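You operate a simulated robot arm through the tools that you are given. There is no shell and no other tool. Be economical: measure what you need, move in short steps, check, and stop when the job is done.

You are at the controls of a simulated robot arm. One attempt, no reset.

TASK
Spray the mark on the blue folded cloth with water and brush it off.
Fine: put the bottle and the clothes brush back.

It is judged by the outcome, as a careful person would: the job done as asked, and still so three seconds after it is handed in. It fails if anything else is knocked over, pushed out of place, dropped, spilled or broken. Flat cloth is picked up by pressing the open fingertips on it (5 to 10 N) and closing them slowly along it; thin cloth reads only 2 to 8 mm in the jaws.

THE ROBOT
A 7-joint arm with a two-finger parallel gripper, fixed in place. Base frame: the origin is at the foot of the arm, x ahead of it, y to its left, z up. Lengths are in mm, angles in degrees, forces in N, time in s.
With the tool pointing down near the work surface it reaches from about 300 to 700 mm from the base axis. Its first joint turns from -66.0 to 66.0 degrees. Payload 1.57 kg.
The TCP is the grasp point between the finger pads, 30 mm short of the fingertips. In the tool frame z runs along the fingers and y along their closing line. The gripper opens to 110 mm. The fingers are 24 mm wide and 12 mm thick; the gripper's body (48 by 112 mm) begins 78 mm behind the TCP.
Orientation is that of the tool frame in the base frame, as [roll, pitch, yaw] about the fixed x, y, z axes, in that order (R = Rz(yaw) Ry(pitch) Rx(roll)). With the fingers straight down and closing along the base's y, the tool's x points along the base's -x, its y along +y and its z along -z.

THE INTERFACE
- The arm moves only by the tool move_arm. Its argument "motion" is a list of rows, each an object of numbers (a shift or turn left out is 0, a gripper value left out holds the last): "rx", "ry", "rz": the turn, a rotation vector about the tool's x, y, z in rad; "dx", "dy", "dz": the shift along the tool's x, y, z in mm; "claw": the finger opening in mm, from 0 to 110. In form: [{"rx": .., "ry": .., "rz": .., "dx": .., "dy": .., "dz": .., "claw": ..}, ...]. A call has 1 to 12 rows; each row is the pose to reach, as a shift and turn from the pose commanded when the call began, along the tool's axes at that moment. Each row takes 0.2 s and may step no farther than 50 mm and 8.6 degrees from the row before; otherwise, or with a gripper value out of range, the whole call is refused. A pose out of reach is approached as far as the arm can. The call stops where the force on the tool passes 40 N (or 10 N more than at its start, if that is more) or the arm is blocked; 0.2 s more then pass. The fingers move at their own pace (about 108 mm/s each) and stop on an object; they squeeze with about 24 N. The grip force told is the motor's: it shows also when the fingers shut on nothing. Time passes only in rows, and 0.2 s behind the last, so rows that repeat a pose let the fingers close. It gives the time, the measured TCP pose, the force on the tool (base axes), the opening and the grip force at its end, in the units of the frame above (readings bear some noise).
- Cameras (640 x 400 px; columns grow to the right, rows downward): "scene" is fixed at [158.1, -386.6, 1406]; the picture's right is [0.84, -0.54, 0.00], its down [-0.29, -0.46, -0.84] and it looks along [0.45, 0.71, -0.54] (base axes); focal length 220 px, centre (320, 200). "wrist" rides on the gripper at [70, 16, -141] in the tool frame; the picture's right is [-0.23, 0.97, 0.00], its down [-0.86, -0.20, -0.48] and it looks along [-0.47, -0.11, 0.88] (tool axes); focal length 222 px, centre (320, 200). There is no depth. A picture from a camera that has moved, and an enlarged one, comes with that camera's place and axes in the base frame and with its lens.
- capture(camera): a new picture of that camera. It takes no simulated time.
- enlarge(camera, box): a new picture of the part [left, top, right, bottom] of that camera's present view, enlarged. It takes no simulated time.
- finish_job(): hands the job in; it is judged then, once.

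Work in short steps. Places have to be worked out from the pictures, the camera data and where the tool is seen: move nearer, look again, correct. Check each grasp and each placing, and mend what went wrong. You have 120 turns and 84 pictures in all, those below and enlarged ones among them. Open the gripper and draw the arm clear of the work before you hand the job in, unless the task says otherwise; then end with one line.

The tools are called after "Request:" as a command line: name --argument value ..., lists and objects as JSON in quotes. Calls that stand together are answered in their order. move_arm: Moves the arm, as the interface text tells. Its arguments: {"type":"object","properties":{"motion":{"type":"array","items":{"type":"object","properties":{"rx":{"type":"number"},"ry":{"type":"number"},"rz":{"type":"number"},"dx":{"type":"number"},"dy":{"type":"number"},"dz":{"type":"number"},"claw":{"type":"number"}}}}},"required":["motion"]} The other tools are called the same way: capture (camera) takes a picture; enlarge (camera, box) takes an enlarged picture of a part of a camera's view; finish_job () hands the job in.

At the start:

```text
t: 0.0
eef_pos: [369.8, 32.7, 1318.9]
ee_rot: [-179.9, 0.0, -180.0]
ft_force: [-0.3, -1.0, 0.4]
finger_gap: 109.8
grasp_force: 0.1
```

scene: 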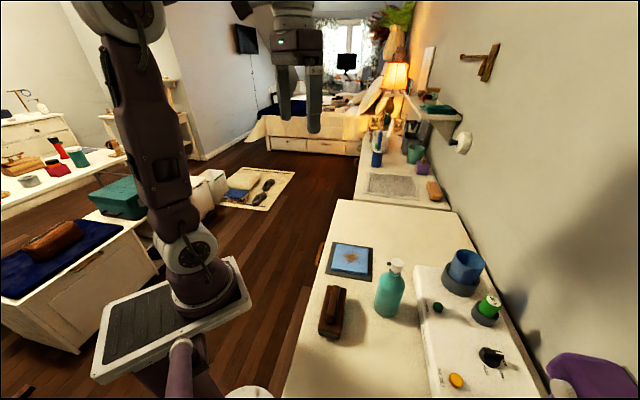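
wrist: 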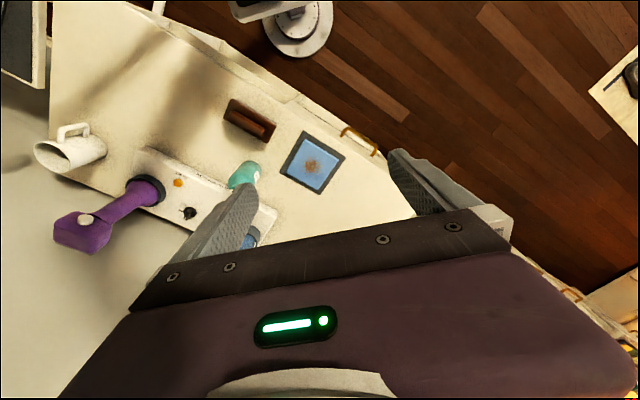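

I'll look closer at the cloth, brush and bottle first.

Request:
enlarge --camera "scene" --box '[290, 220, 530, 400]'

Request:
enlarge --camera "wrist" --box '[130, 70, 390, 260]'

```text
2.22 times, centred on (410, 310) of scene
camera zoom: at [158.1, -386.6, 1406.0], right [0.84, -0.54, 0.0], down [-0.29, -0.46, -0.84], along [0.45, 0.71, -0.54], focal length 489 px, centre (120, -44)
```

zoom: 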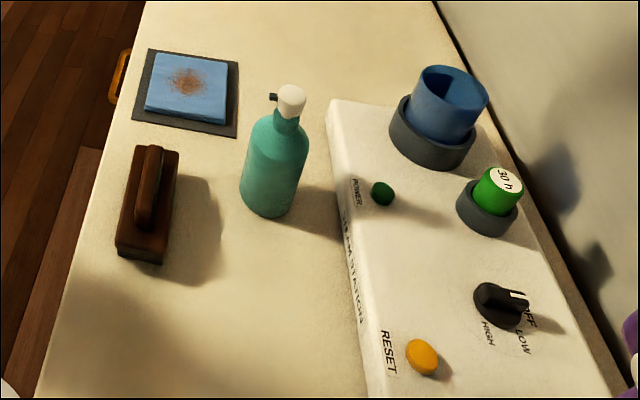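

```text
2.11 times, centred on (260, 165) of wrist
camera zoom: at [300.1, 47.8, 1460.3], right [0.23, 0.97, 0.0], down [0.86, -0.2, 0.48], along [0.47, -0.11, -0.88], focal length 468 px, centre (446, 274)
```

zoom: 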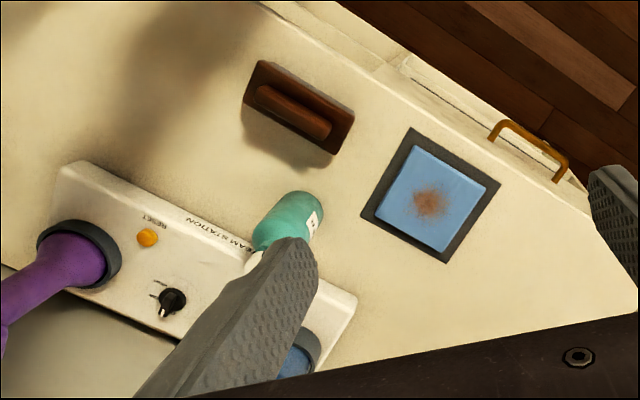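

Cloth is near (500,-25), bottle near (479,-208) about 180 tall, brush near (349,-142). I move the wrist camera closer to see the bottle head and brush.

Request:
move_arm --motion '[{"dy": -36, "dz": 20}, {"dy": -72, "dz": 40}, {"dy": -108, "dz": 60}, {"dy": -144, "dz": 80}, {"dy": -180, "dz": 100}]'

Request:
capture --camera "wrist"

```text
t: 1.2
eef_pos: [371.2, -149.1, 1215.3]
ee_rot: [180.0, 0.0, -179.9]
ft_force: [-1.0, -0.1, 0.0]
finger_gap: 110.1
grasp_force: 0.1
```

```text
79 pictures are left
camera wrist: at [299.6, -132.5, 1357.6], right [0.23, 0.97, 0.0], down [0.86, -0.2, 0.48], along [0.47, -0.11, -0.88], focal length 222 px, centre (320, 200)
```

wrist: 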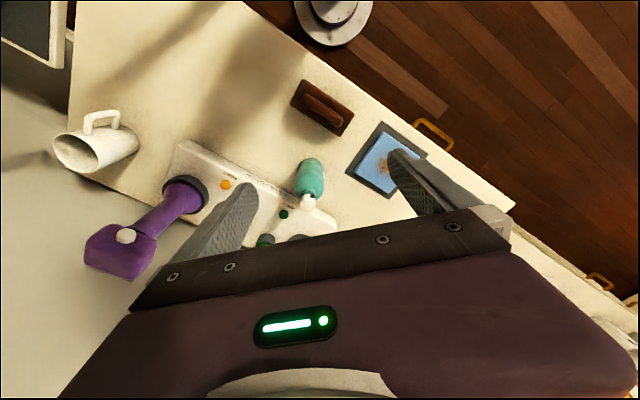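

Request:
enlarge --camera "wrist" --box '[260, 60, 440, 240]'

Request:
enlarge --camera "scene" --box '[360, 245, 430, 325]'

```text
2.22 times, centred on (350, 150) of wrist
camera zoom: at [299.6, -132.5, 1357.6], right [0.23, 0.97, 0.0], down [0.86, -0.2, 0.48], along [0.47, -0.11, -0.88], focal length 494 px, centre (253, 311)
```

zoom: 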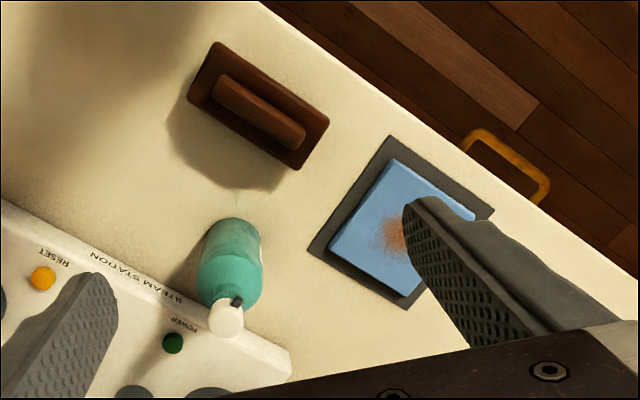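

```text
5.00 times, centred on (395, 285) of scene
camera zoom: at [158.1, -386.6, 1406.0], right [0.84, -0.54, 0.0], down [-0.29, -0.46, -0.84], along [0.45, 0.71, -0.54], focal length 1101 px, centre (-55, -225)
```

zoom: 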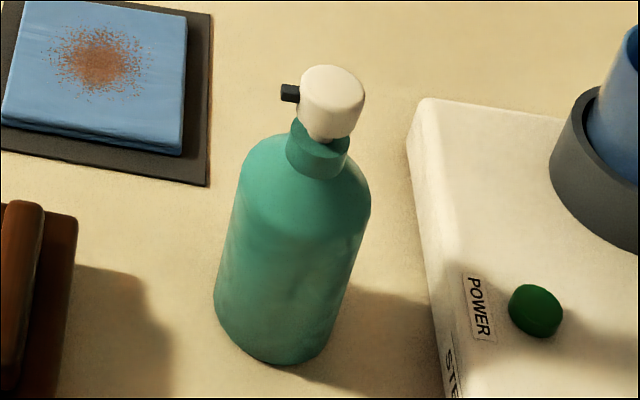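

The nozzle points about along (-0.64, 0.77). I'll go above the bottle with tool x along the nozzle (yaw 130), closing line across it, tips still above the cap.

Request:
move_arm --motion '[{"dx": -18, "dy": -10, "dz": 17, "rz": 0.145}, {"dx": -36, "dy": -20, "dz": 34, "rz": 0.29}, {"dx": -54, "dy": -30, "dz": 51, "rz": 0.435}, {"dx": -72, "dy": -39, "dz": 68, "rz": 0.58}, {"dx": -90, "dy": -49, "dz": 80, "rz": 0.725}, {"dx": -108, "dy": -59, "dz": 90, "rz": 0.873}]'

Request:
capture --camera "wrist"

Request:
capture --camera "scene"

```text
t: 2.6
eef_pos: [477.5, -208.0, 1127.6]
ee_rot: [180.0, 0.1, 129.9]
ft_force: [0.5, -0.3, 1.4]
finger_gap: 110.0
grasp_force: 0.0
```

```text
76 pictures are left
camera wrist: at [445.6, -142.9, 1269.8], right [0.89, 0.45, 0.0], down [0.39, -0.78, 0.48], along [0.22, -0.43, -0.88], focal length 222 px, centre (320, 200)
```

wrist: 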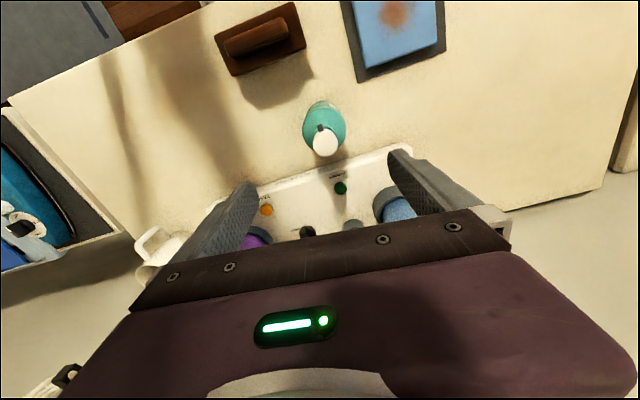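

```text
75 pictures are left
```

scene: 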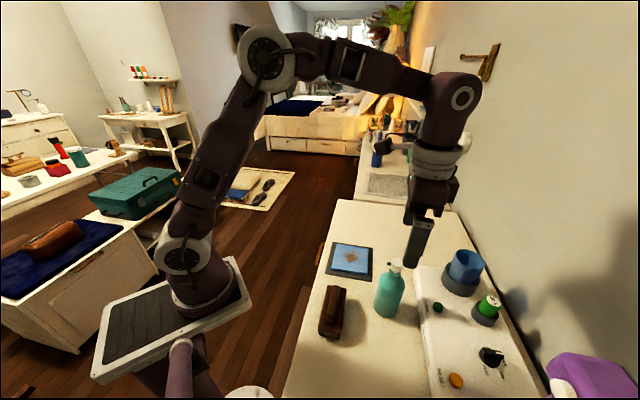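

Request:
enlarge --camera "wrist" --box '[270, 80, 380, 170]'

Request:
enlarge --camera "scene" --box '[360, 170, 480, 330]'

```text
4.44 times, centred on (325, 125) of wrist
camera zoom: at [445.6, -142.9, 1269.8], right [0.89, 0.45, 0.0], down [0.39, -0.78, 0.48], along [0.22, -0.43, -0.88], focal length 987 px, centre (298, 533)
```

zoom: 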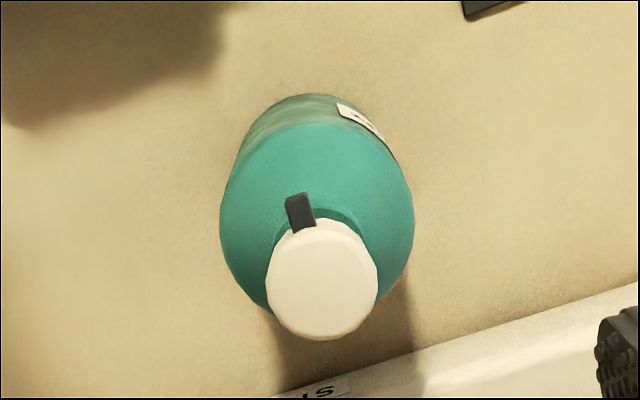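

```text
2.50 times, centred on (420, 250) of scene
camera zoom: at [158.1, -386.6, 1406.0], right [0.84, -0.54, 0.0], down [-0.29, -0.46, -0.84], along [0.45, 0.71, -0.54], focal length 551 px, centre (70, 75)
```

zoom: 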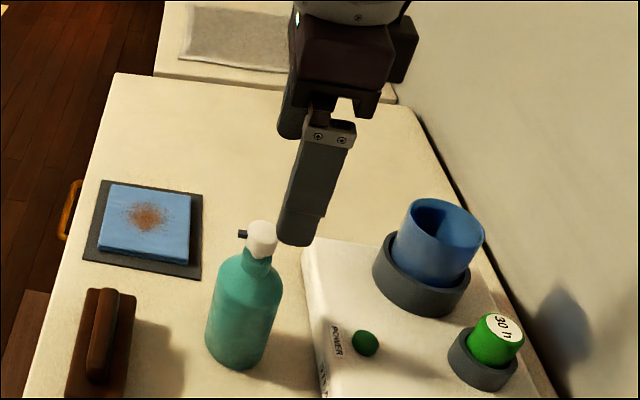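

Triangulated: bottle axis at about (479,-197), cap top z≈1032. I lower with open fingers to TCP z≈964 so the palm stays just above the cap.

Request:
move_arm --motion '[{"dx": 7.4, "dy": 8.2, "dz": 30, "rz": -0.1}, {"dx": 7.4, "dy": 8.2, "dz": 70, "rz": -0.1}, {"dx": 7.4, "dy": 8.2, "dz": 105, "rz": -0.1}, {"dx": 7.4, "dy": 8.2, "dz": 140, "rz": -0.1}, {"dx": 7.4, "dy": 8.2, "dz": 163, "rz": -0.1}]'

Request:
capture --camera "wrist"

Request:
enlarge --camera "scene" --box '[320, 190, 480, 340]'

```text
t: 3.8
eef_pos: [479.8, -195.8, 966.3]
ee_rot: [-180.0, 0.1, 135.8]
ft_force: [-0.5, -0.5, 0.7]
finger_gap: 110.3
grasp_force: 0.0
```

```text
72 pictures are left
camera wrist: at [440.3, -136.0, 1108.3], right [0.84, 0.54, 0.0], down [0.47, -0.74, 0.48], along [0.26, -0.4, -0.88], focal length 222 px, centre (320, 200)
```

wrist: 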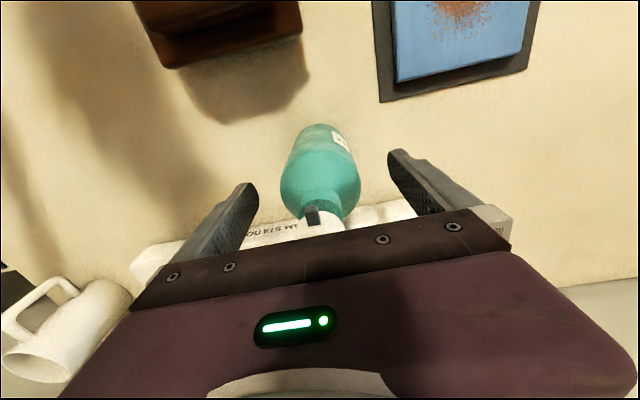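

```text
2.67 times, centred on (400, 265) of scene
camera zoom: at [158.1, -386.6, 1406.0], right [0.84, -0.54, 0.0], down [-0.29, -0.46, -0.84], along [0.45, 0.71, -0.54], focal length 587 px, centre (107, 27)
```

zoom: 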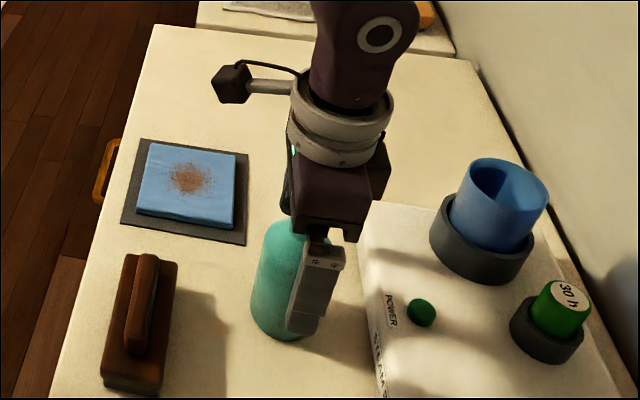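

Bottle sits between the fingers, slightly to be checked by contact. I close gradually, watching the opening and force.

Request:
move_arm --motion '[{"claw": 90}, {"claw": 80}, {"claw": 74}, {"claw": 70}, {"claw": 67}]'

```text
t: 5.0
eef_pos: [480.0, -197.0, 967.6]
ee_rot: [179.9, 0.0, 135.7]
ft_force: [-0.5, 0.2, 0.1]
finger_gap: 66.8
grasp_force: 0.1
```

Request:
move_arm --motion '[{"claw": 65}, {"claw": 63}, {"claw": 61}, {"claw": 59}]'

```text
t: 6.0
eef_pos: [479.5, -196.7, 966.9]
ee_rot: [180.0, -0.1, 135.8]
ft_force: [0.6, -0.1, 0.3]
finger_gap: 59.5
grasp_force: 0.2
```

Still no contact at 59.5; closing further in small steps.

Request:
move_arm --motion '[{"claw": 58}, {"claw": 57}, {"claw": 56}, {"claw": 55}]'

Request:
capture --camera "wrist"

```text
t: 7.0
eef_pos: [479.7, -196.3, 966.3]
ee_rot: [180.0, 0.1, 135.8]
ft_force: [1.1, 0.9, 1.0]
finger_gap: 58.5
grasp_force: 23.9
```

```text
70 pictures are left
camera wrist: at [440.5, -135.9, 1108.6], right [0.84, 0.54, 0.0], down [0.47, -0.74, 0.48], along [0.26, -0.4, -0.88], focal length 222 px, centre (320, 200)
```

wrist: 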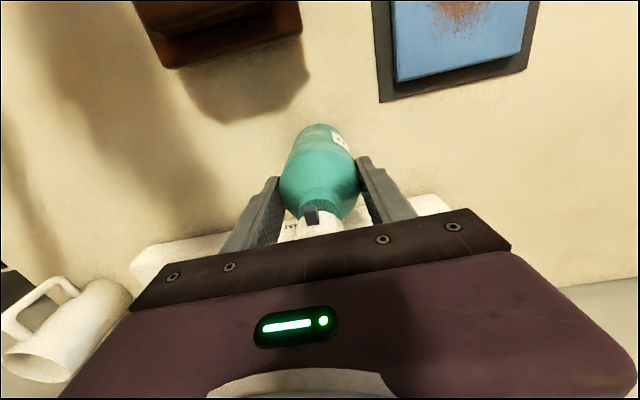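

Gripped: 58.5 mm at 24 N. Put-back pose noted: TCP (479.7,-196.5,966.5), yaw 135.8. Lift gently.

Request:
move_arm --motion '[{"claw": 52}, {"dz": -15}, {"dz": -50}, {"dz": -90}, {"dz": -90}]'

Request:
capture --camera "scene"

Request:
capture --camera "wrist"

```text
t: 8.2
eef_pos: [479.3, -196.8, 1053.2]
ee_rot: [180.0, 0.0, 135.7]
ft_force: [0.8, -0.2, -2.4]
finger_gap: 58.2
grasp_force: 24.5
```

```text
69 pictures are left
```

scene: 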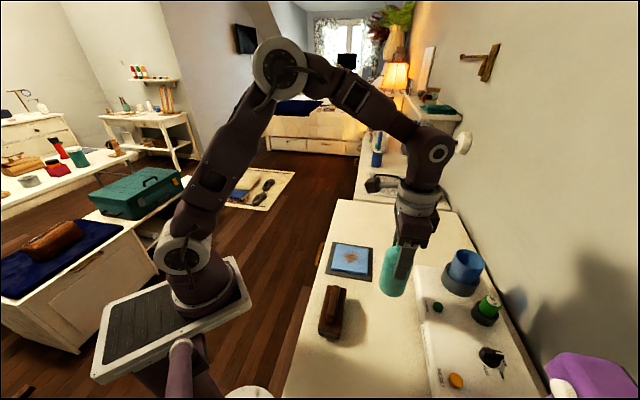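

```text
68 pictures are left
camera wrist: at [440.8, -136.4, 1194.6], right [0.84, 0.54, 0.0], down [0.47, -0.74, 0.48], along [0.26, -0.4, -0.88], focal length 222 px, centre (320, 200)
```

wrist: 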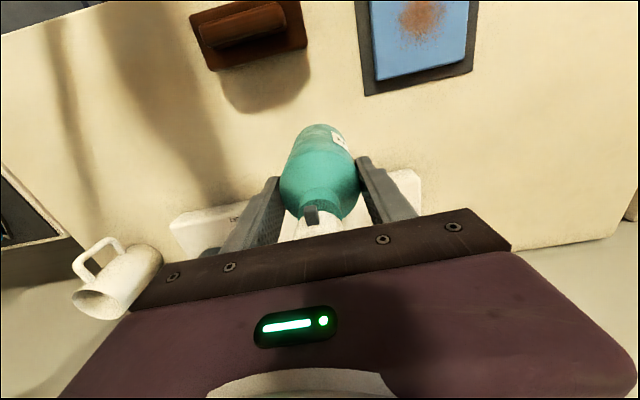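

Held firmly (~0.3 kg). No spray visible yet. Next, carry it toward the far side of the cloth, turning the nozzle to azimuth 155°, staying high.

Request:
move_arm --motion '[{"dx": -3.5, "dy": 40, "dz": -10, "rz": -0.084}, {"dx": -7, "dy": 80, "dz": -20, "rz": -0.168}, {"dx": -11, "dy": 120, "dz": -30, "rz": -0.252}, {"dx": -14.3, "dy": 158.9, "dz": -37, "rz": -0.335}, {"dx": -14.3, "dy": 158.9, "dz": -37, "rz": -0.335}]'

```text
t: 9.4
eef_pos: [600.1, -92.3, 1090.2]
ee_rot: [-180.0, 0.0, 155.0]
ft_force: [0.7, 0.0, -2.6]
finger_gap: 58.5
grasp_force: 23.8
```

Now tilt the nozzle down 50° while moving to about (647,-93,995).

Request:
move_arm --motion '[{"ry": -0.125, "dx": -6, "dy": 3, "dz": 8}, {"ry": -0.25, "dx": -12, "dy": 6, "dz": 18}, {"ry": -0.375, "dx": -18, "dy": 9, "dz": 30}, {"ry": -0.5, "dx": -24, "dy": 11, "dz": 45}, {"ry": -0.625, "dx": -30, "dy": 14, "dz": 60}, {"ry": -0.75, "dx": -36, "dy": 17, "dz": 78}, {"ry": -0.873, "dx": -42.6, "dy": 19.9, "dz": 95}, {"ry": -0.873, "dx": -42.6, "dy": 19.9, "dz": 95}]'

Request:
capture --camera "scene"

Request:
capture --camera "wrist"

```text
t: 11.2
eef_pos: [648.0, -94.7, 998.2]
ee_rot: [-179.9, 50.2, 154.8]
ft_force: [-0.2, 0.2, -3.2]
finger_gap: 58.3
grasp_force: 24.0
```

```text
67 pictures are left
```

scene: 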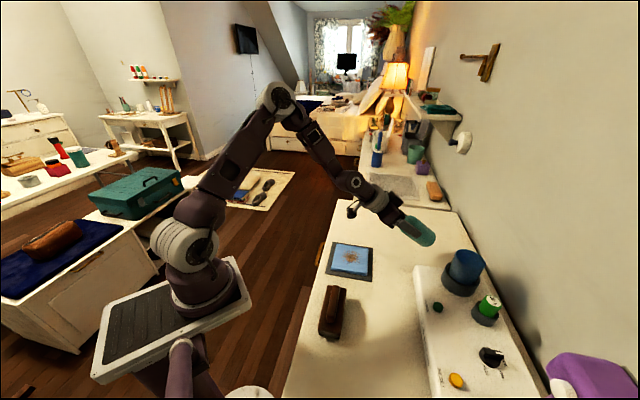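

```text
66 pictures are left
camera wrist: at [514.8, -13.8, 1035.1], right [0.54, 0.82, 0.17], down [0.08, -0.26, 0.96], along [0.83, -0.51, -0.21], focal length 222 px, centre (320, 200)
```

wrist: 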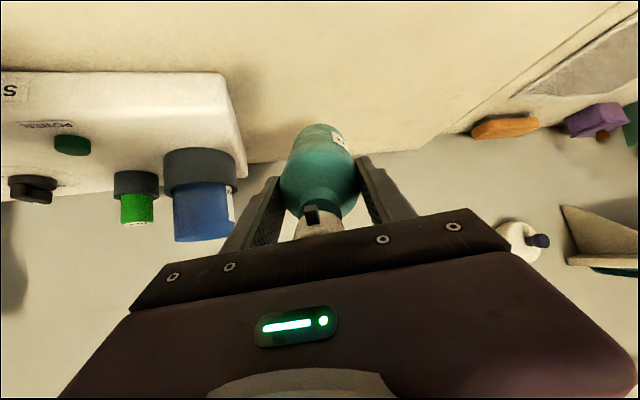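

Request:
enlarge --camera "scene" --box '[310, 160, 470, 300]'

Request:
enlarge --camera "wrist" --box '[250, 100, 390, 250]'

```text
2.86 times, centred on (390, 230) of scene
camera zoom: at [158.1, -386.6, 1406.0], right [0.84, -0.54, 0.0], down [-0.29, -0.46, -0.84], along [0.45, 0.71, -0.54], focal length 629 px, centre (120, 114)
```

zoom: 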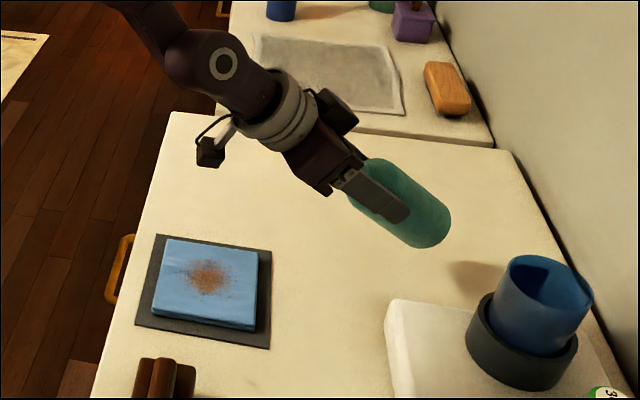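

```text
2.67 times, centred on (320, 175) of wrist
camera zoom: at [514.8, -13.8, 1035.1], right [0.54, 0.82, 0.17], down [0.08, -0.26, 0.96], along [0.83, -0.51, -0.21], focal length 592 px, centre (320, 267)
```

zoom: 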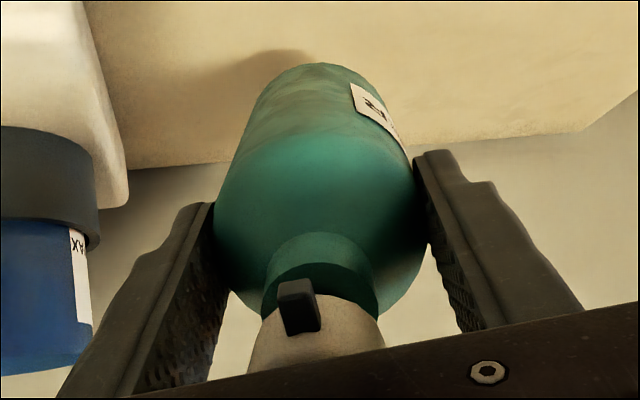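

Aim computes to about (495,-23), on the mark, but no wetting visible. I'll try a harder squeeze by commanding a smaller opening while holding the pose.

Request:
move_arm --motion '[{"claw": 40}, {"claw": 20}, {"claw": 0}, {"claw": 0}, {"claw": 0}]'

Request:
enlarge --camera "scene" --box '[320, 220, 400, 290]'

```text
t: 12.4
eef_pos: [646.3, -94.5, 997.6]
ee_rot: [179.9, 50.0, 154.9]
ft_force: [0.2, -0.6, -1.7]
finger_gap: 58.2
grasp_force: 23.4
```

```text
5.71 times, centred on (360, 255) of scene
camera zoom: at [158.1, -386.6, 1406.0], right [0.84, -0.54, 0.0], down [-0.29, -0.46, -0.84], along [0.45, 0.71, -0.54], focal length 1258 px, centre (91, -114)
```

zoom: 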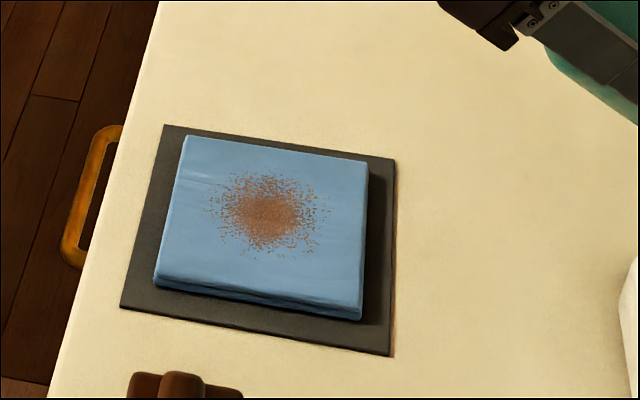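

No change seen. I'll move closer along the nozzle axis (to ~145 mm from the mark) and ease the grip slightly to see how force follows the command.

Request:
move_arm --motion '[{"dx": 13}, {"dx": 26}, {"dx": 38}, {"dx": 38, "claw": 57}, {"dx": 38, "claw": 57}]'

Request:
capture --camera "scene"

```text
t: 13.6
eef_pos: [625.6, -82.7, 968.9]
ee_rot: [-179.9, 50.0, 155.0]
ft_force: [-0.2, 0.0, -1.3]
finger_gap: 58.4
grasp_force: 24.2
```

```text
62 pictures are left
```

scene: 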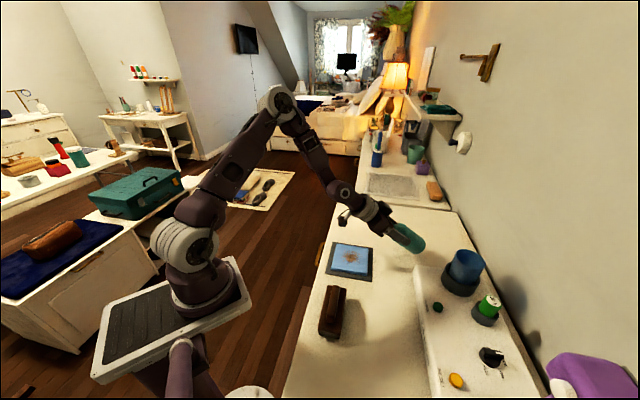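

Grip is still 24 N. I ease to 58 momentarily (bottle only ~20 mm above the table) and squeeze again.

Request:
move_arm --motion '[{"claw": 58}, {"claw": 58}]'

Request:
move_arm --motion '[{"claw": 45}, {"claw": 45}]'

Request:
enlarge --camera "scene" --box '[320, 210, 440, 290]'

```text
t: 14.2
eef_pos: [627.3, -82.2, 969.3]
ee_rot: [179.9, 50.0, 154.9]
ft_force: [-0.8, 0.3, -1.1]
finger_gap: 59.0
grasp_force: 5.5
```

```text
t: 14.8
eef_pos: [626.3, -82.2, 969.8]
ee_rot: [-180.0, 50.0, 154.8]
ft_force: [-0.5, -0.6, 0.9]
finger_gap: 58.5
grasp_force: 23.9
```

```text
5.00 times, centred on (380, 250) of scene
camera zoom: at [158.0, -386.6, 1406.0], right [0.84, -0.54, 0.0], down [-0.29, -0.46, -0.84], along [0.45, 0.71, -0.54], focal length 1101 px, centre (20, -50)
```

zoom: 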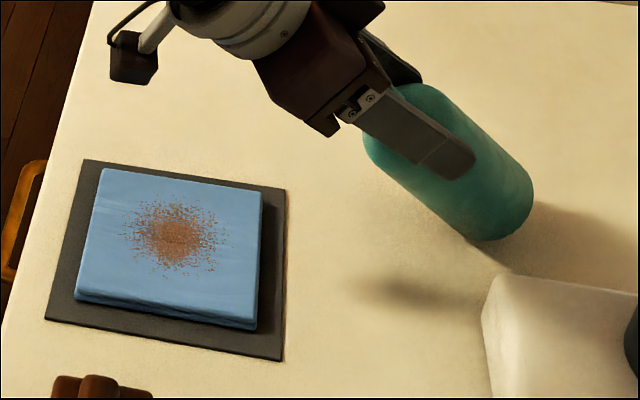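

Ambiguous. I raise slightly to be clear of the table and take the same close-up as before for a like-for-like comparison.

Request:
move_arm --motion '[{"dx": -19, "dz": -16}, {"dx": -19, "dz": -16}]'

Request:
enlarge --camera "scene" --box '[320, 220, 400, 290]'

```text
t: 15.4
eef_pos: [625.8, -82.2, 991.9]
ee_rot: [-180.0, 50.0, 155.0]
ft_force: [0.4, 0.5, -1.6]
finger_gap: 58.3
grasp_force: 24.0
```

```text
5.71 times, centred on (360, 255) of scene
camera zoom: at [158.1, -386.6, 1406.0], right [0.84, -0.54, 0.0], down [-0.29, -0.46, -0.84], along [0.45, 0.71, -0.54], focal length 1258 px, centre (91, -114)
```

zoom: 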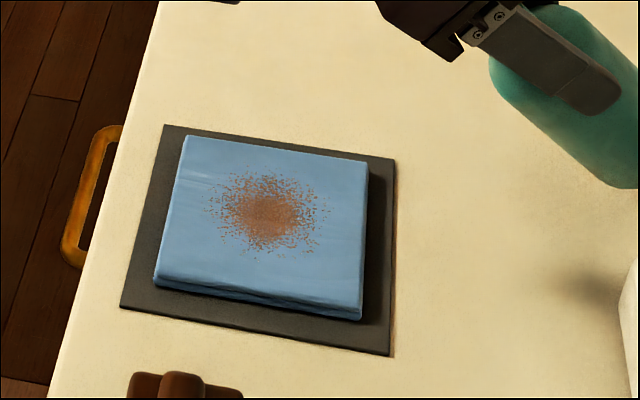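

Identical, so still dry. I'll try a closer, steeper aim (60° down, ~105 mm) and another squeeze pulse before considering pressing the pump head.

Request:
move_arm --motion '[{"dx": 15, "ry": -0.06}, {"dx": 30, "ry": -0.12}, {"dx": 45.3, "dz": -1, "ry": -0.175}, {"dx": 45.3, "dz": -1, "ry": -0.175, "claw": 58}, {"dx": 45.3, "dz": -1, "ry": -0.175, "claw": 58}, {"dx": 45.3, "dz": -1, "ry": -0.175, "claw": 40}, {"dx": 45.3, "dz": -1, "ry": -0.175, "claw": 40}]'

Request:
enlarge --camera "scene" --box '[320, 190, 440, 290]'

Request:
capture --camera "wrist"

```text
t: 17.0
eef_pos: [597.9, -69.9, 959.5]
ee_rot: [-179.9, 60.2, 154.9]
ft_force: [0.2, 0.1, 0.3]
finger_gap: 39.8
grasp_force: 0.1
```

```text
4.00 times, centred on (380, 240) of scene
camera zoom: at [158.1, -386.6, 1406.0], right [0.84, -0.54, 0.0], down [-0.29, -0.46, -0.84], along [0.45, 0.71, -0.54], focal length 881 px, centre (80, 40)
```

zoom: 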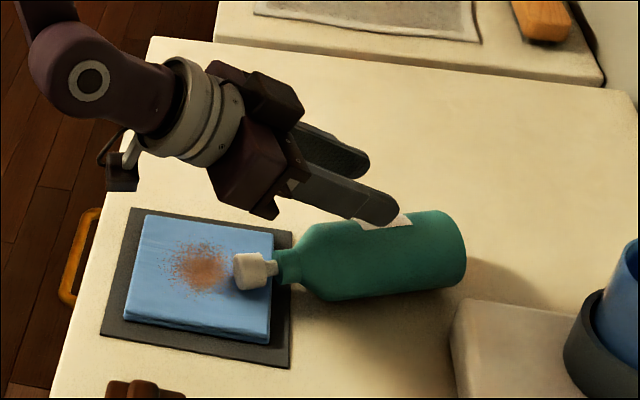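

```text
58 pictures are left
camera wrist: at [462.3, 12.2, 969.6], right [0.52, 0.83, 0.2], down [-0.07, -0.19, 0.98], along [0.85, -0.52, -0.03], focal length 222 px, centre (320, 200)
```

wrist: 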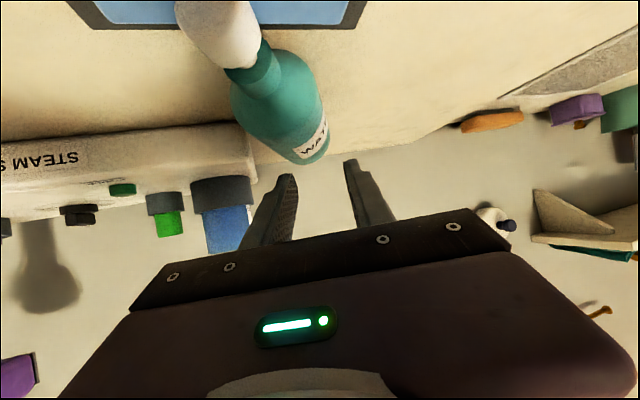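

My easing pulse let the bottle slip: it lies on the table with its head on the cloth's corner. I raise the hand, open it and look straight down to plan the re-grasp.

Request:
move_arm --motion '[{"dx": -20, "dz": -9, "claw": 110}, {"dx": -45, "dz": -20, "dy": -3, "ry": 0.13}, {"dx": -70, "dz": -30, "dy": -6, "ry": 0.27}, {"dx": -90, "dz": -40, "dy": -9, "ry": 0.41}, {"dx": -105, "dz": -50, "dy": -12, "ry": 0.55}, {"dx": -118, "dz": -56, "dy": -15, "ry": 0.69}, {"dx": -118, "dz": -56, "dy": -17, "ry": 0.83}, {"dx": -118, "dz": -56, "dy": -17, "ry": 0.96}, {"dx": -118, "dz": -56, "dy": -17, "ry": 1.05}]'

Request:
capture --camera "wrist"

Request:
enlarge --camera "scene" --box '[320, 210, 450, 300]'

```text
t: 19.0
eef_pos: [601.3, -91.0, 1088.8]
ee_rot: [-179.9, -0.1, 155.1]
ft_force: [-0.5, -0.3, 0.0]
finger_gap: 109.9
grasp_force: 0.0
```

```text
57 pictures are left
camera wrist: at [544.7, -45.5, 1231.5], right [0.62, 0.79, 0.0], down [0.69, -0.54, 0.48], along [0.37, -0.29, -0.88], focal length 222 px, centre (320, 200)
```

wrist: 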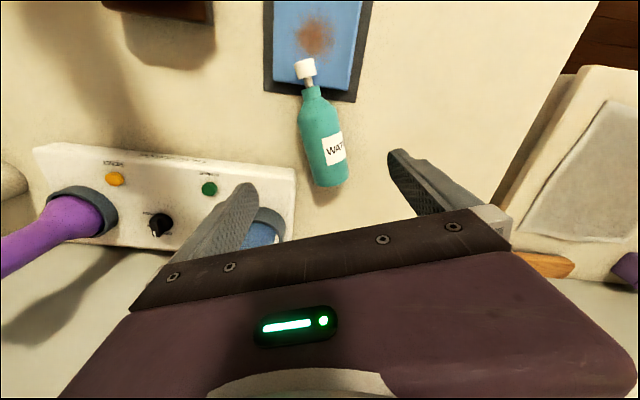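

```text
4.44 times, centred on (385, 255) of scene
camera zoom: at [158.1, -386.6, 1406.0], right [0.84, -0.54, 0.0], down [-0.29, -0.46, -0.84], along [0.45, 0.71, -0.54], focal length 979 px, centre (31, -44)
```

zoom: 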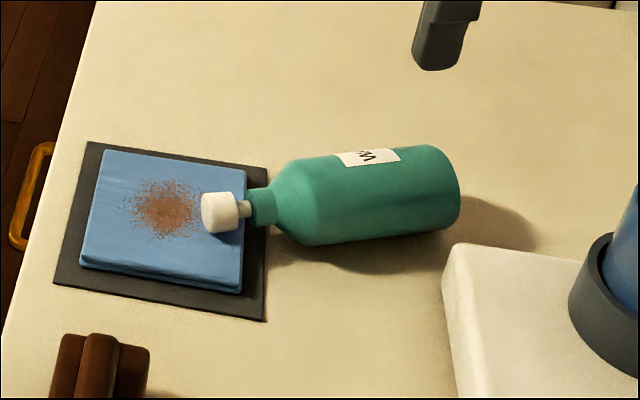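

The pump head shows a separate stem, so it likely works by pressing the head. First recover the bottle: its axis runs from base (670,-123) to head (521,-52). I go to a 50°-tilted pre-grasp aligned with that axis.

Request:
move_arm --motion '[{"dx": 7, "dz": 15, "ry": -0.125}, {"dx": 14, "dz": 35, "ry": -0.25}, {"dx": 22, "dz": 55, "ry": -0.375}, {"dx": 30, "dz": 75, "ry": -0.5}, {"dx": 37, "dz": 97, "ry": -0.625}, {"dx": 44, "dz": 118, "ry": -0.75}, {"dx": 50.7, "dy": 0.6, "dz": 139, "ry": -0.873}, {"dx": 50.7, "dy": 0.6, "dz": 139, "ry": -0.873}]'

Request:
capture --camera "wrist"

Request:
enlarge --camera "scene" --box '[310, 190, 450, 290]'

```text
t: 20.8
eef_pos: [555.1, -68.0, 950.8]
ee_rot: [-179.9, 49.9, 154.9]
ft_force: [-0.2, 0.4, 0.8]
finger_gap: 110.2
grasp_force: 0.0
```

```text
55 pictures are left
camera wrist: at [422.9, 13.1, 988.7], right [0.55, 0.82, 0.17], down [0.08, -0.26, 0.96], along [0.83, -0.51, -0.21], focal length 222 px, centre (320, 200)
```

wrist: 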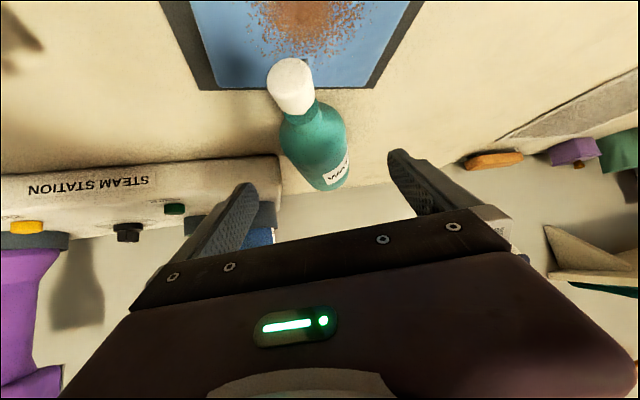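

```text
4.00 times, centred on (380, 240) of scene
camera zoom: at [158.1, -386.6, 1406.0], right [0.84, -0.54, 0.0], down [-0.29, -0.46, -0.84], along [0.45, 0.71, -0.54], focal length 881 px, centre (80, 40)
```

zoom: 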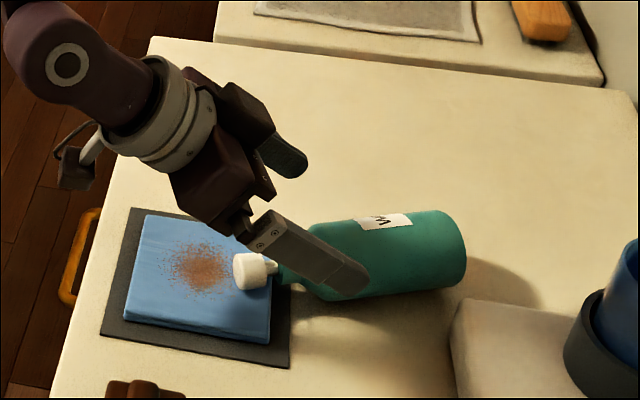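

Lateral alignment looks good. Advance along the fingers around the body.

Request:
move_arm --motion '[{"dz": 20}, {"dz": 40}, {"dz": 60}, {"dz": 80}, {"dz": 80}]'

Request:
enlarge --camera "scene" --box '[310, 190, 450, 290]'

```text
t: 22.0
eef_pos: [612.2, -93.4, 900.1]
ee_rot: [-179.9, 49.9, 154.9]
ft_force: [0.9, -0.2, 0.7]
finger_gap: 109.8
grasp_force: 0.0
```

```text
4.00 times, centred on (380, 240) of scene
camera zoom: at [158.1, -386.6, 1406.0], right [0.84, -0.54, 0.0], down [-0.29, -0.46, -0.84], along [0.45, 0.71, -0.54], focal length 881 px, centre (80, 40)
```

zoom: 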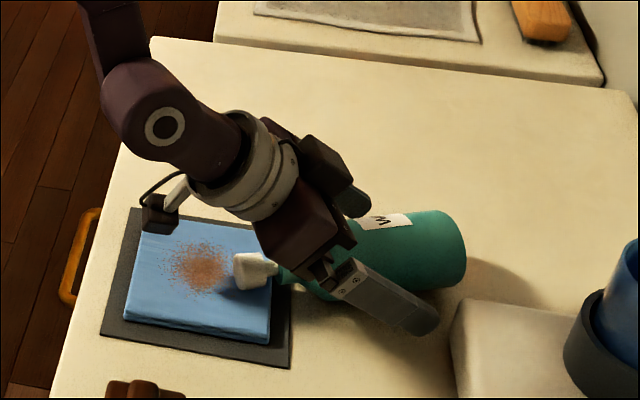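

Fingers straddle the body with no contact. Close firmly.

Request:
move_arm --motion '[{"claw": 85}, {"claw": 70}, {"claw": 62}, {"claw": 58}, {"claw": 50}, {"claw": 45}, {"claw": 45}]'

```text
t: 23.6
eef_pos: [611.2, -93.2, 900.0]
ee_rot: [179.9, 49.9, 154.9]
ft_force: [1.5, 0.3, 1.8]
finger_gap: 58.9
grasp_force: 24.0
```

Gripped at 58.9 mm. Lift straight up 80 mm (tool frame at 50° pitch) and look.

Request:
move_arm --motion '[{"dx": -15, "dz": -13}, {"dx": -38, "dz": -32}, {"dx": -61, "dz": -51}, {"dx": -61, "dz": -51}]'

Request:
enlarge --camera "scene" --box '[310, 170, 450, 290]'

Request:
capture --camera "wrist"

```text
t: 24.6
eef_pos: [611.5, -94.9, 977.5]
ee_rot: [180.0, 49.8, 155.0]
ft_force: [-0.2, 0.2, -2.0]
finger_gap: 58.6
grasp_force: 24.1
```

```text
3.33 times, centred on (380, 230) of scene
camera zoom: at [158.1, -386.6, 1406.0], right [0.84, -0.54, 0.0], down [-0.29, -0.46, -0.84], along [0.45, 0.71, -0.54], focal length 734 px, centre (120, 100)
```

zoom: 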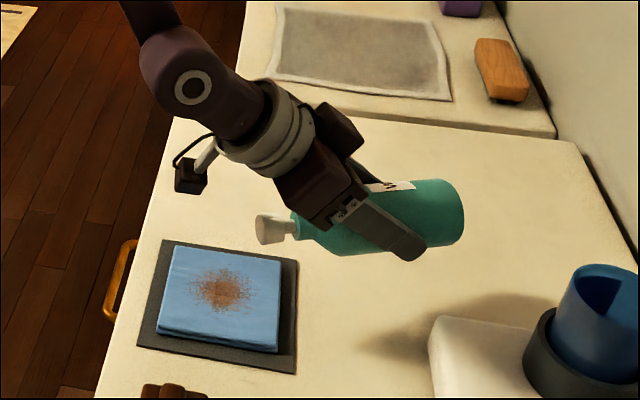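

```text
51 pictures are left
camera wrist: at [478.6, -14.5, 1016.9], right [0.55, 0.82, 0.17], down [0.08, -0.26, 0.96], along [0.83, -0.51, -0.21], focal length 222 px, centre (320, 200)
```

wrist: 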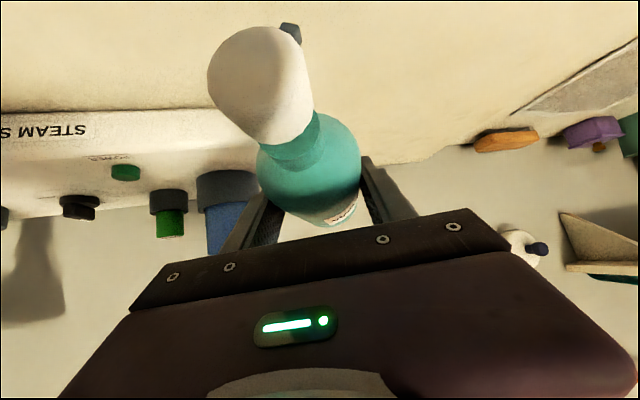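

Nozzle is visible pointing mostly down and slightly sideways. Now rotate the bottle upright (ry +90°) while carrying it back above its original spot.

Request:
move_arm --motion '[{"dx": 1, "dy": -13.5, "dz": -7, "ry": 0.143}, {"dx": 2, "dy": -27, "dz": -14, "ry": 0.286}, {"dx": 3, "dy": -40.5, "dz": -21, "ry": 0.429}, {"dx": 4, "dy": -54, "dz": -27, "ry": 0.572}, {"dx": 5, "dy": -67.5, "dz": -34, "ry": 0.715}, {"dx": 6, "dy": -81, "dz": -41, "ry": 0.858}, {"dx": 7, "dy": -94.5, "dz": -48, "ry": 1.001}, {"dx": 8, "dy": -108, "dz": -55, "ry": 1.144}, {"dx": 9, "dy": -121.5, "dz": -62, "ry": 1.287}, {"dx": 10, "dy": -135, "dz": -69, "ry": 1.43}, {"dx": 11, "dy": -148.5, "dz": -75, "ry": 1.571}]'

Request:
capture --camera "scene"

Request:
capture --camera "wrist"

```text
t: 27.0
eef_pos: [496.9, -193.3, 1017.9]
ee_rot: [-180.0, -34.7, 154.9]
ft_force: [-0.7, -0.2, -2.9]
finger_gap: 58.7
grasp_force: 23.6
out of reach, approached as far as the arm can: row 11
```

```text
50 pictures are left
```

scene: 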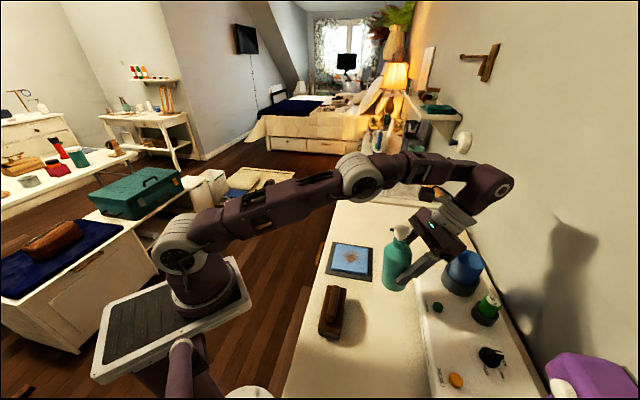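

```text
49 pictures are left
camera wrist: at [524.3, -188.1, 1172.8], right [0.58, 0.8, -0.13], down [0.8, -0.59, -0.09], along [-0.15, -0.05, -0.99], focal length 222 px, centre (320, 200)
```

wrist: 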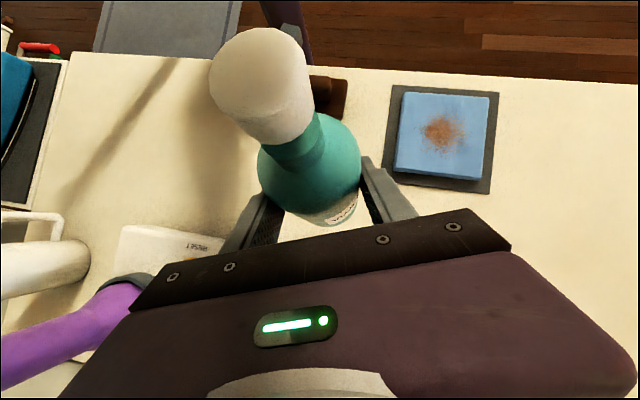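

The arm hit its reach at -35° pitch (5° short of upright). Moving closer to the base and lowering a bit should allow the rest.

Request:
move_arm --motion '[{"dx": 1, "dy": -2, "dz": 20, "ry": 0.02}, {"dx": 2.5, "dy": -4, "dz": 37, "ry": 0.05}, {"dx": 3.6, "dy": -6.3, "dz": 51.4, "ry": 0.09}, {"dx": 3.6, "dy": -6.3, "dz": 51.4, "ry": 0.09}]'

Request:
enlarge --camera "scene" --box '[330, 190, 500, 330]'

```text
t: 28.0
eef_pos: [464.9, -186.3, 977.6]
ee_rot: [-179.9, -39.8, 155.0]
ft_force: [0.5, 0.2, -2.8]
finger_gap: 58.8
grasp_force: 24.3
```

```text
2.86 times, centred on (415, 260) of scene
camera zoom: at [158.1, -386.6, 1406.0], right [0.84, -0.54, 0.0], down [-0.29, -0.46, -0.84], along [0.45, 0.71, -0.54], focal length 629 px, centre (49, 29)
```

zoom: 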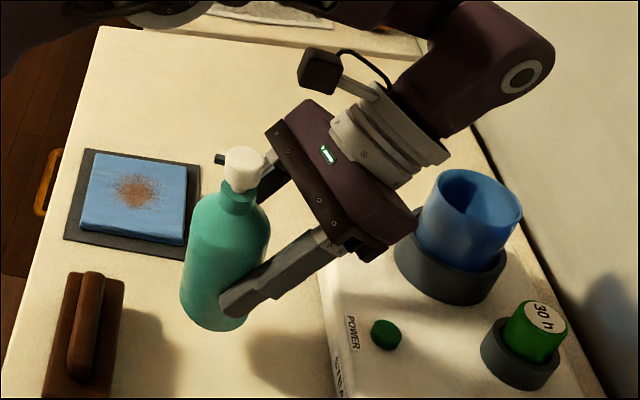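

Upright now. Lower vertically toward the table.

Request:
move_arm --motion '[{"dx": -12.9, "dz": 15.3}, {"dx": -22.5, "dz": 26.8}, {"dx": -27.6, "dz": 33}, {"dx": -27.6, "dz": 33}]'

Request:
move_arm --motion '[{"dx": -1.3, "dz": 1.5}, {"dx": -2.6, "dz": 3}, {"dx": -3.9, "dz": 4.6}]'

Request:
enlarge --camera "scene" --box '[330, 190, 500, 330]'

```text
t: 29.0
eef_pos: [463.9, -185.7, 935.5]
ee_rot: [-180.0, -39.8, 154.9]
ft_force: [-0.4, 0.3, -2.2]
finger_gap: 58.9
grasp_force: 23.6
```

```text
t: 29.8
eef_pos: [463.7, -186.9, 927.8]
ee_rot: [180.0, -39.8, 154.9]
ft_force: [0.4, 0.0, -2.1]
finger_gap: 58.9
grasp_force: 24.0
```

```text
2.86 times, centred on (415, 260) of scene
camera zoom: at [158.1, -386.6, 1406.0], right [0.84, -0.54, 0.0], down [-0.29, -0.46, -0.84], along [0.45, 0.71, -0.54], focal length 629 px, centre (49, 29)
```

zoom: 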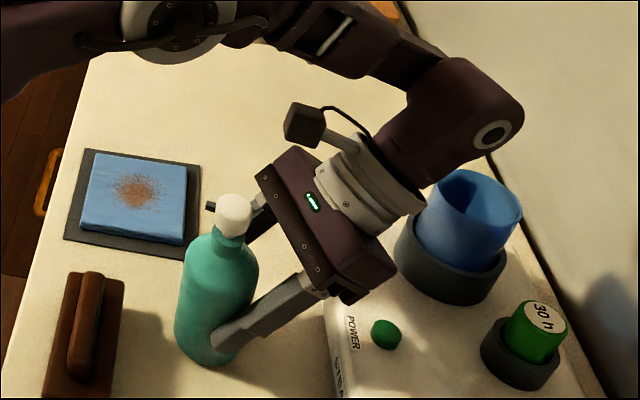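

Not yet in contact (force still −2). Continue in 2 mm steps.

Request:
move_arm --motion '[{"dx": -1.3, "dz": 1.5}, {"dx": -2.6, "dz": 3}]'

Request:
move_arm --motion '[{"dx": -1, "dz": 1.2}, {"dx": -2, "dz": 2.4}]'

```text
t: 30.4
eef_pos: [465.9, -188.2, 925.0]
ee_rot: [-179.9, -39.8, 154.9]
ft_force: [5.6, -4.2, 24.7]
finger_gap: 59.2
grasp_force: 24.1
```

```text
t: 31.0
eef_pos: [464.8, -185.8, 921.5]
ee_rot: [180.0, -39.8, 154.8]
ft_force: [0.4, -3.9, 24.8]
finger_gap: 59.0
grasp_force: 24.3
```

Bottle base is on the table (25 N up). Ease pressure, then open slowly.

Request:
move_arm --motion '[{"dx": 1.0, "dz": -1.2}, {"dx": 1.0, "dz": -1.2, "claw": 60}, {"dx": 1.0, "dz": -1.2, "claw": 63}, {"dx": 1.0, "dz": -1.2, "claw": 70}, {"dx": 1.0, "dz": -1.2, "claw": 85}, {"dx": 1.0, "dz": -1.2, "claw": 110}, {"dx": 1.0, "dz": -1.2, "claw": 110}]'

Request:
enlarge --camera "scene" --box '[330, 190, 500, 330]'

Request:
capture --camera "wrist"

```text
t: 32.6
eef_pos: [465.7, -187.5, 922.6]
ee_rot: [180.0, -39.7, 154.8]
ft_force: [-0.5, -0.5, -0.6]
finger_gap: 109.9
grasp_force: 0.1
```

```text
2.86 times, centred on (415, 260) of scene
camera zoom: at [158.1, -386.6, 1406.0], right [0.84, -0.54, 0.0], down [-0.29, -0.46, -0.84], along [0.45, 0.71, -0.54], focal length 629 px, centre (49, 29)
```

zoom: 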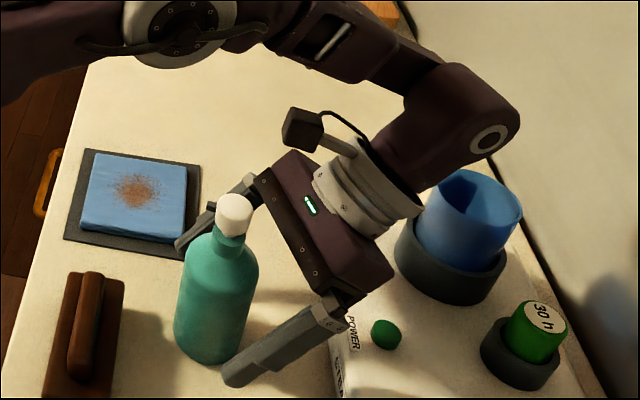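

```text
45 pictures are left
camera wrist: at [505.7, -186.3, 1075.8], right [0.57, 0.81, -0.15], down [0.79, -0.59, -0.18], along [-0.23, -0.01, -0.97], focal length 222 px, centre (320, 200)
```

wrist: 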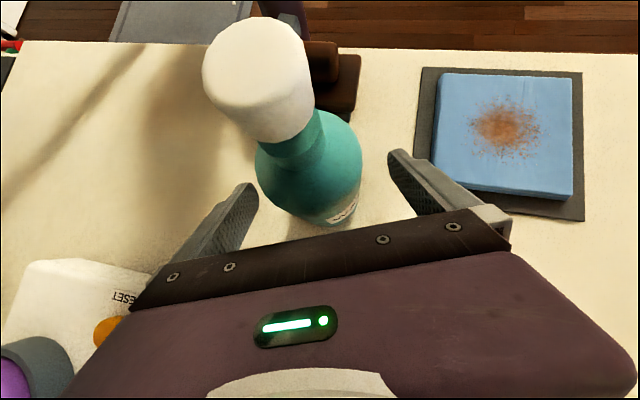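

Bottle stands upright. Retreat along the fingers, rise, and come vertical above the bottle.

Request:
move_arm --motion '[{"dz": -35}, {"dz": -70}, {"dz": -100}, {"dx": 45, "dz": -115}, {"dx": 90, "dz": -130}, {"dx": 120, "dz": -140, "ry": -0.14}, {"dx": 142.5, "dz": -150.7, "ry": -0.28}, {"dx": 142.5, "dz": -150.7, "ry": -0.42}, {"dx": 142.5, "dz": -150.7, "ry": -0.56}, {"dx": 142.5, "dz": -150.7, "ry": -0.694}, {"dx": 142.5, "dz": -150.7, "ry": -0.694}]'

Request:
capture --camera "wrist"

Request:
enlarge --camera "scene" --box '[330, 190, 500, 330]'

```text
t: 35.0
eef_pos: [454.0, -179.4, 1128.4]
ee_rot: [180.0, 0.0, 155.1]
ft_force: [0.2, -0.6, -0.1]
finger_gap: 109.9
grasp_force: 0.0
out of reach, approached as far as the arm can: row 2, 3, 4, 5
```

```text
44 pictures are left
camera wrist: at [396.7, -135.3, 1270.3], right [0.62, 0.79, 0.0], down [0.69, -0.54, 0.48], along [0.38, -0.3, -0.88], focal length 222 px, centre (320, 200)
```

wrist: 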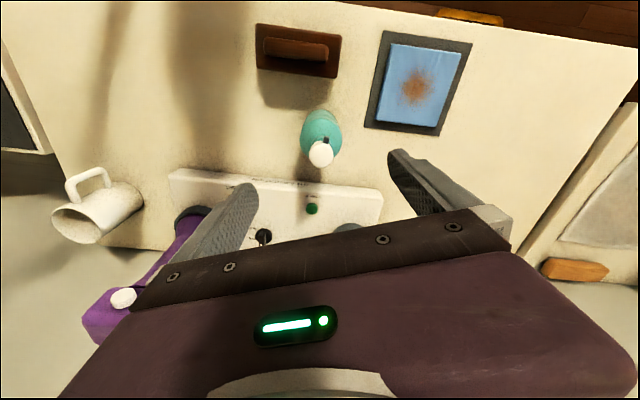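

```text
2.86 times, centred on (415, 260) of scene
camera zoom: at [158.1, -386.6, 1406.0], right [0.84, -0.54, 0.0], down [-0.29, -0.46, -0.84], along [0.45, 0.71, -0.54], focal length 629 px, centre (49, 29)
```

zoom: 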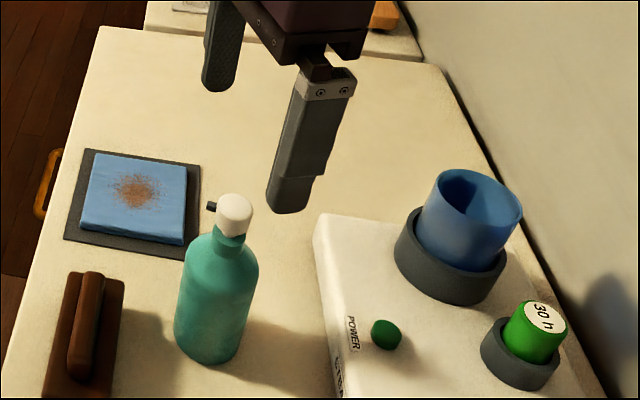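

Request:
enlarge --camera "wrist" --box '[265, 90, 375, 180]'

```text
4.44 times, centred on (320, 135) of wrist
camera zoom: at [396.7, -135.3, 1270.3], right [0.62, 0.79, 0.0], down [0.69, -0.54, 0.48], along [0.38, -0.3, -0.88], focal length 987 px, centre (320, 489)
```

zoom: 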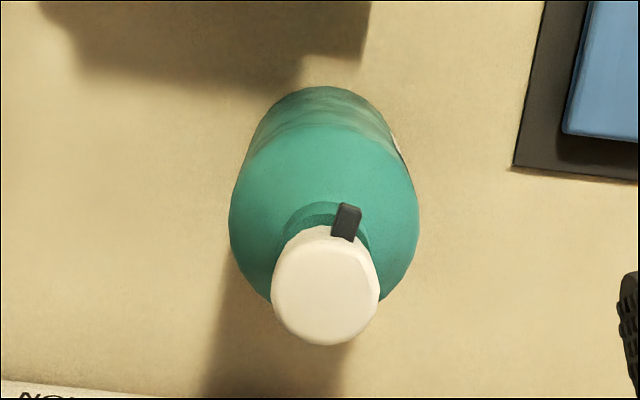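

Bottle upright at about (455.5,-182.5), nozzle azimuth ≈118°. I'll grip it again axially, with the palm only a few mm above the pump head, so that pushing the base on the table can press the pump while aimed at the mark.

Request:
move_arm --motion '[{"rz": 0.13, "dx": -2.6, "dy": -2.1}, {"rz": 0.26, "dx": -2.6, "dy": -2.1}, {"rz": 0.39, "dx": -2.6, "dy": -2.1, "dz": 10}, {"rz": 0.52, "dx": -2.6, "dy": -2.1, "dz": 30}, {"rz": 0.639, "dx": -2.6, "dy": -2.1, "dz": 60}, {"rz": 0.639, "dx": -2.6, "dy": -2.1, "dz": 95}, {"rz": 0.639, "dx": -2.6, "dy": -2.1, "dz": 130}, {"rz": 0.639, "dx": -2.6, "dy": -2.1, "dz": 156}, {"rz": 0.639, "dx": -2.6, "dy": -2.1, "dz": 156}]'

Request:
capture --camera "wrist"

```text
t: 37.0
eef_pos: [455.6, -182.3, 972.9]
ee_rot: [-180.0, 0.0, 118.3]
ft_force: [-0.9, -0.2, 0.2]
finger_gap: 110.2
grasp_force: 0.0
```

```text
41 pictures are left
camera wrist: at [435.7, -112.7, 1115.7], right [0.97, 0.26, 0.0], down [0.23, -0.85, 0.48], along [0.12, -0.46, -0.88], focal length 222 px, centre (320, 200)
```

wrist: 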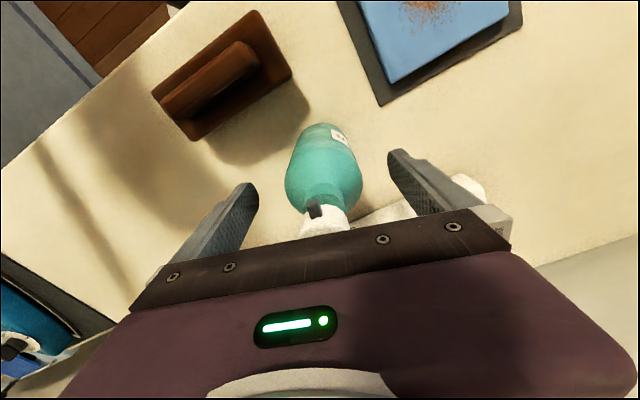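

Aligned. Descend in small steps to find where the palm meets the pump head.

Request:
move_arm --motion '[{"dz": 4}, {"dz": 8}, {"dz": 10}]'

Request:
move_arm --motion '[{"dz": 1.5}, {"dz": 3}]'

```text
t: 37.8
eef_pos: [454.8, -184.6, 963.4]
ee_rot: [-180.0, 0.0, 118.2]
ft_force: [-0.8, 0.2, 1.1]
finger_gap: 110.2
grasp_force: 0.0
```

```text
t: 38.4
eef_pos: [455.0, -184.1, 960.5]
ee_rot: [179.9, -0.1, 118.3]
ft_force: [0.0, 0.2, 0.1]
finger_gap: 110.0
grasp_force: 0.1
```

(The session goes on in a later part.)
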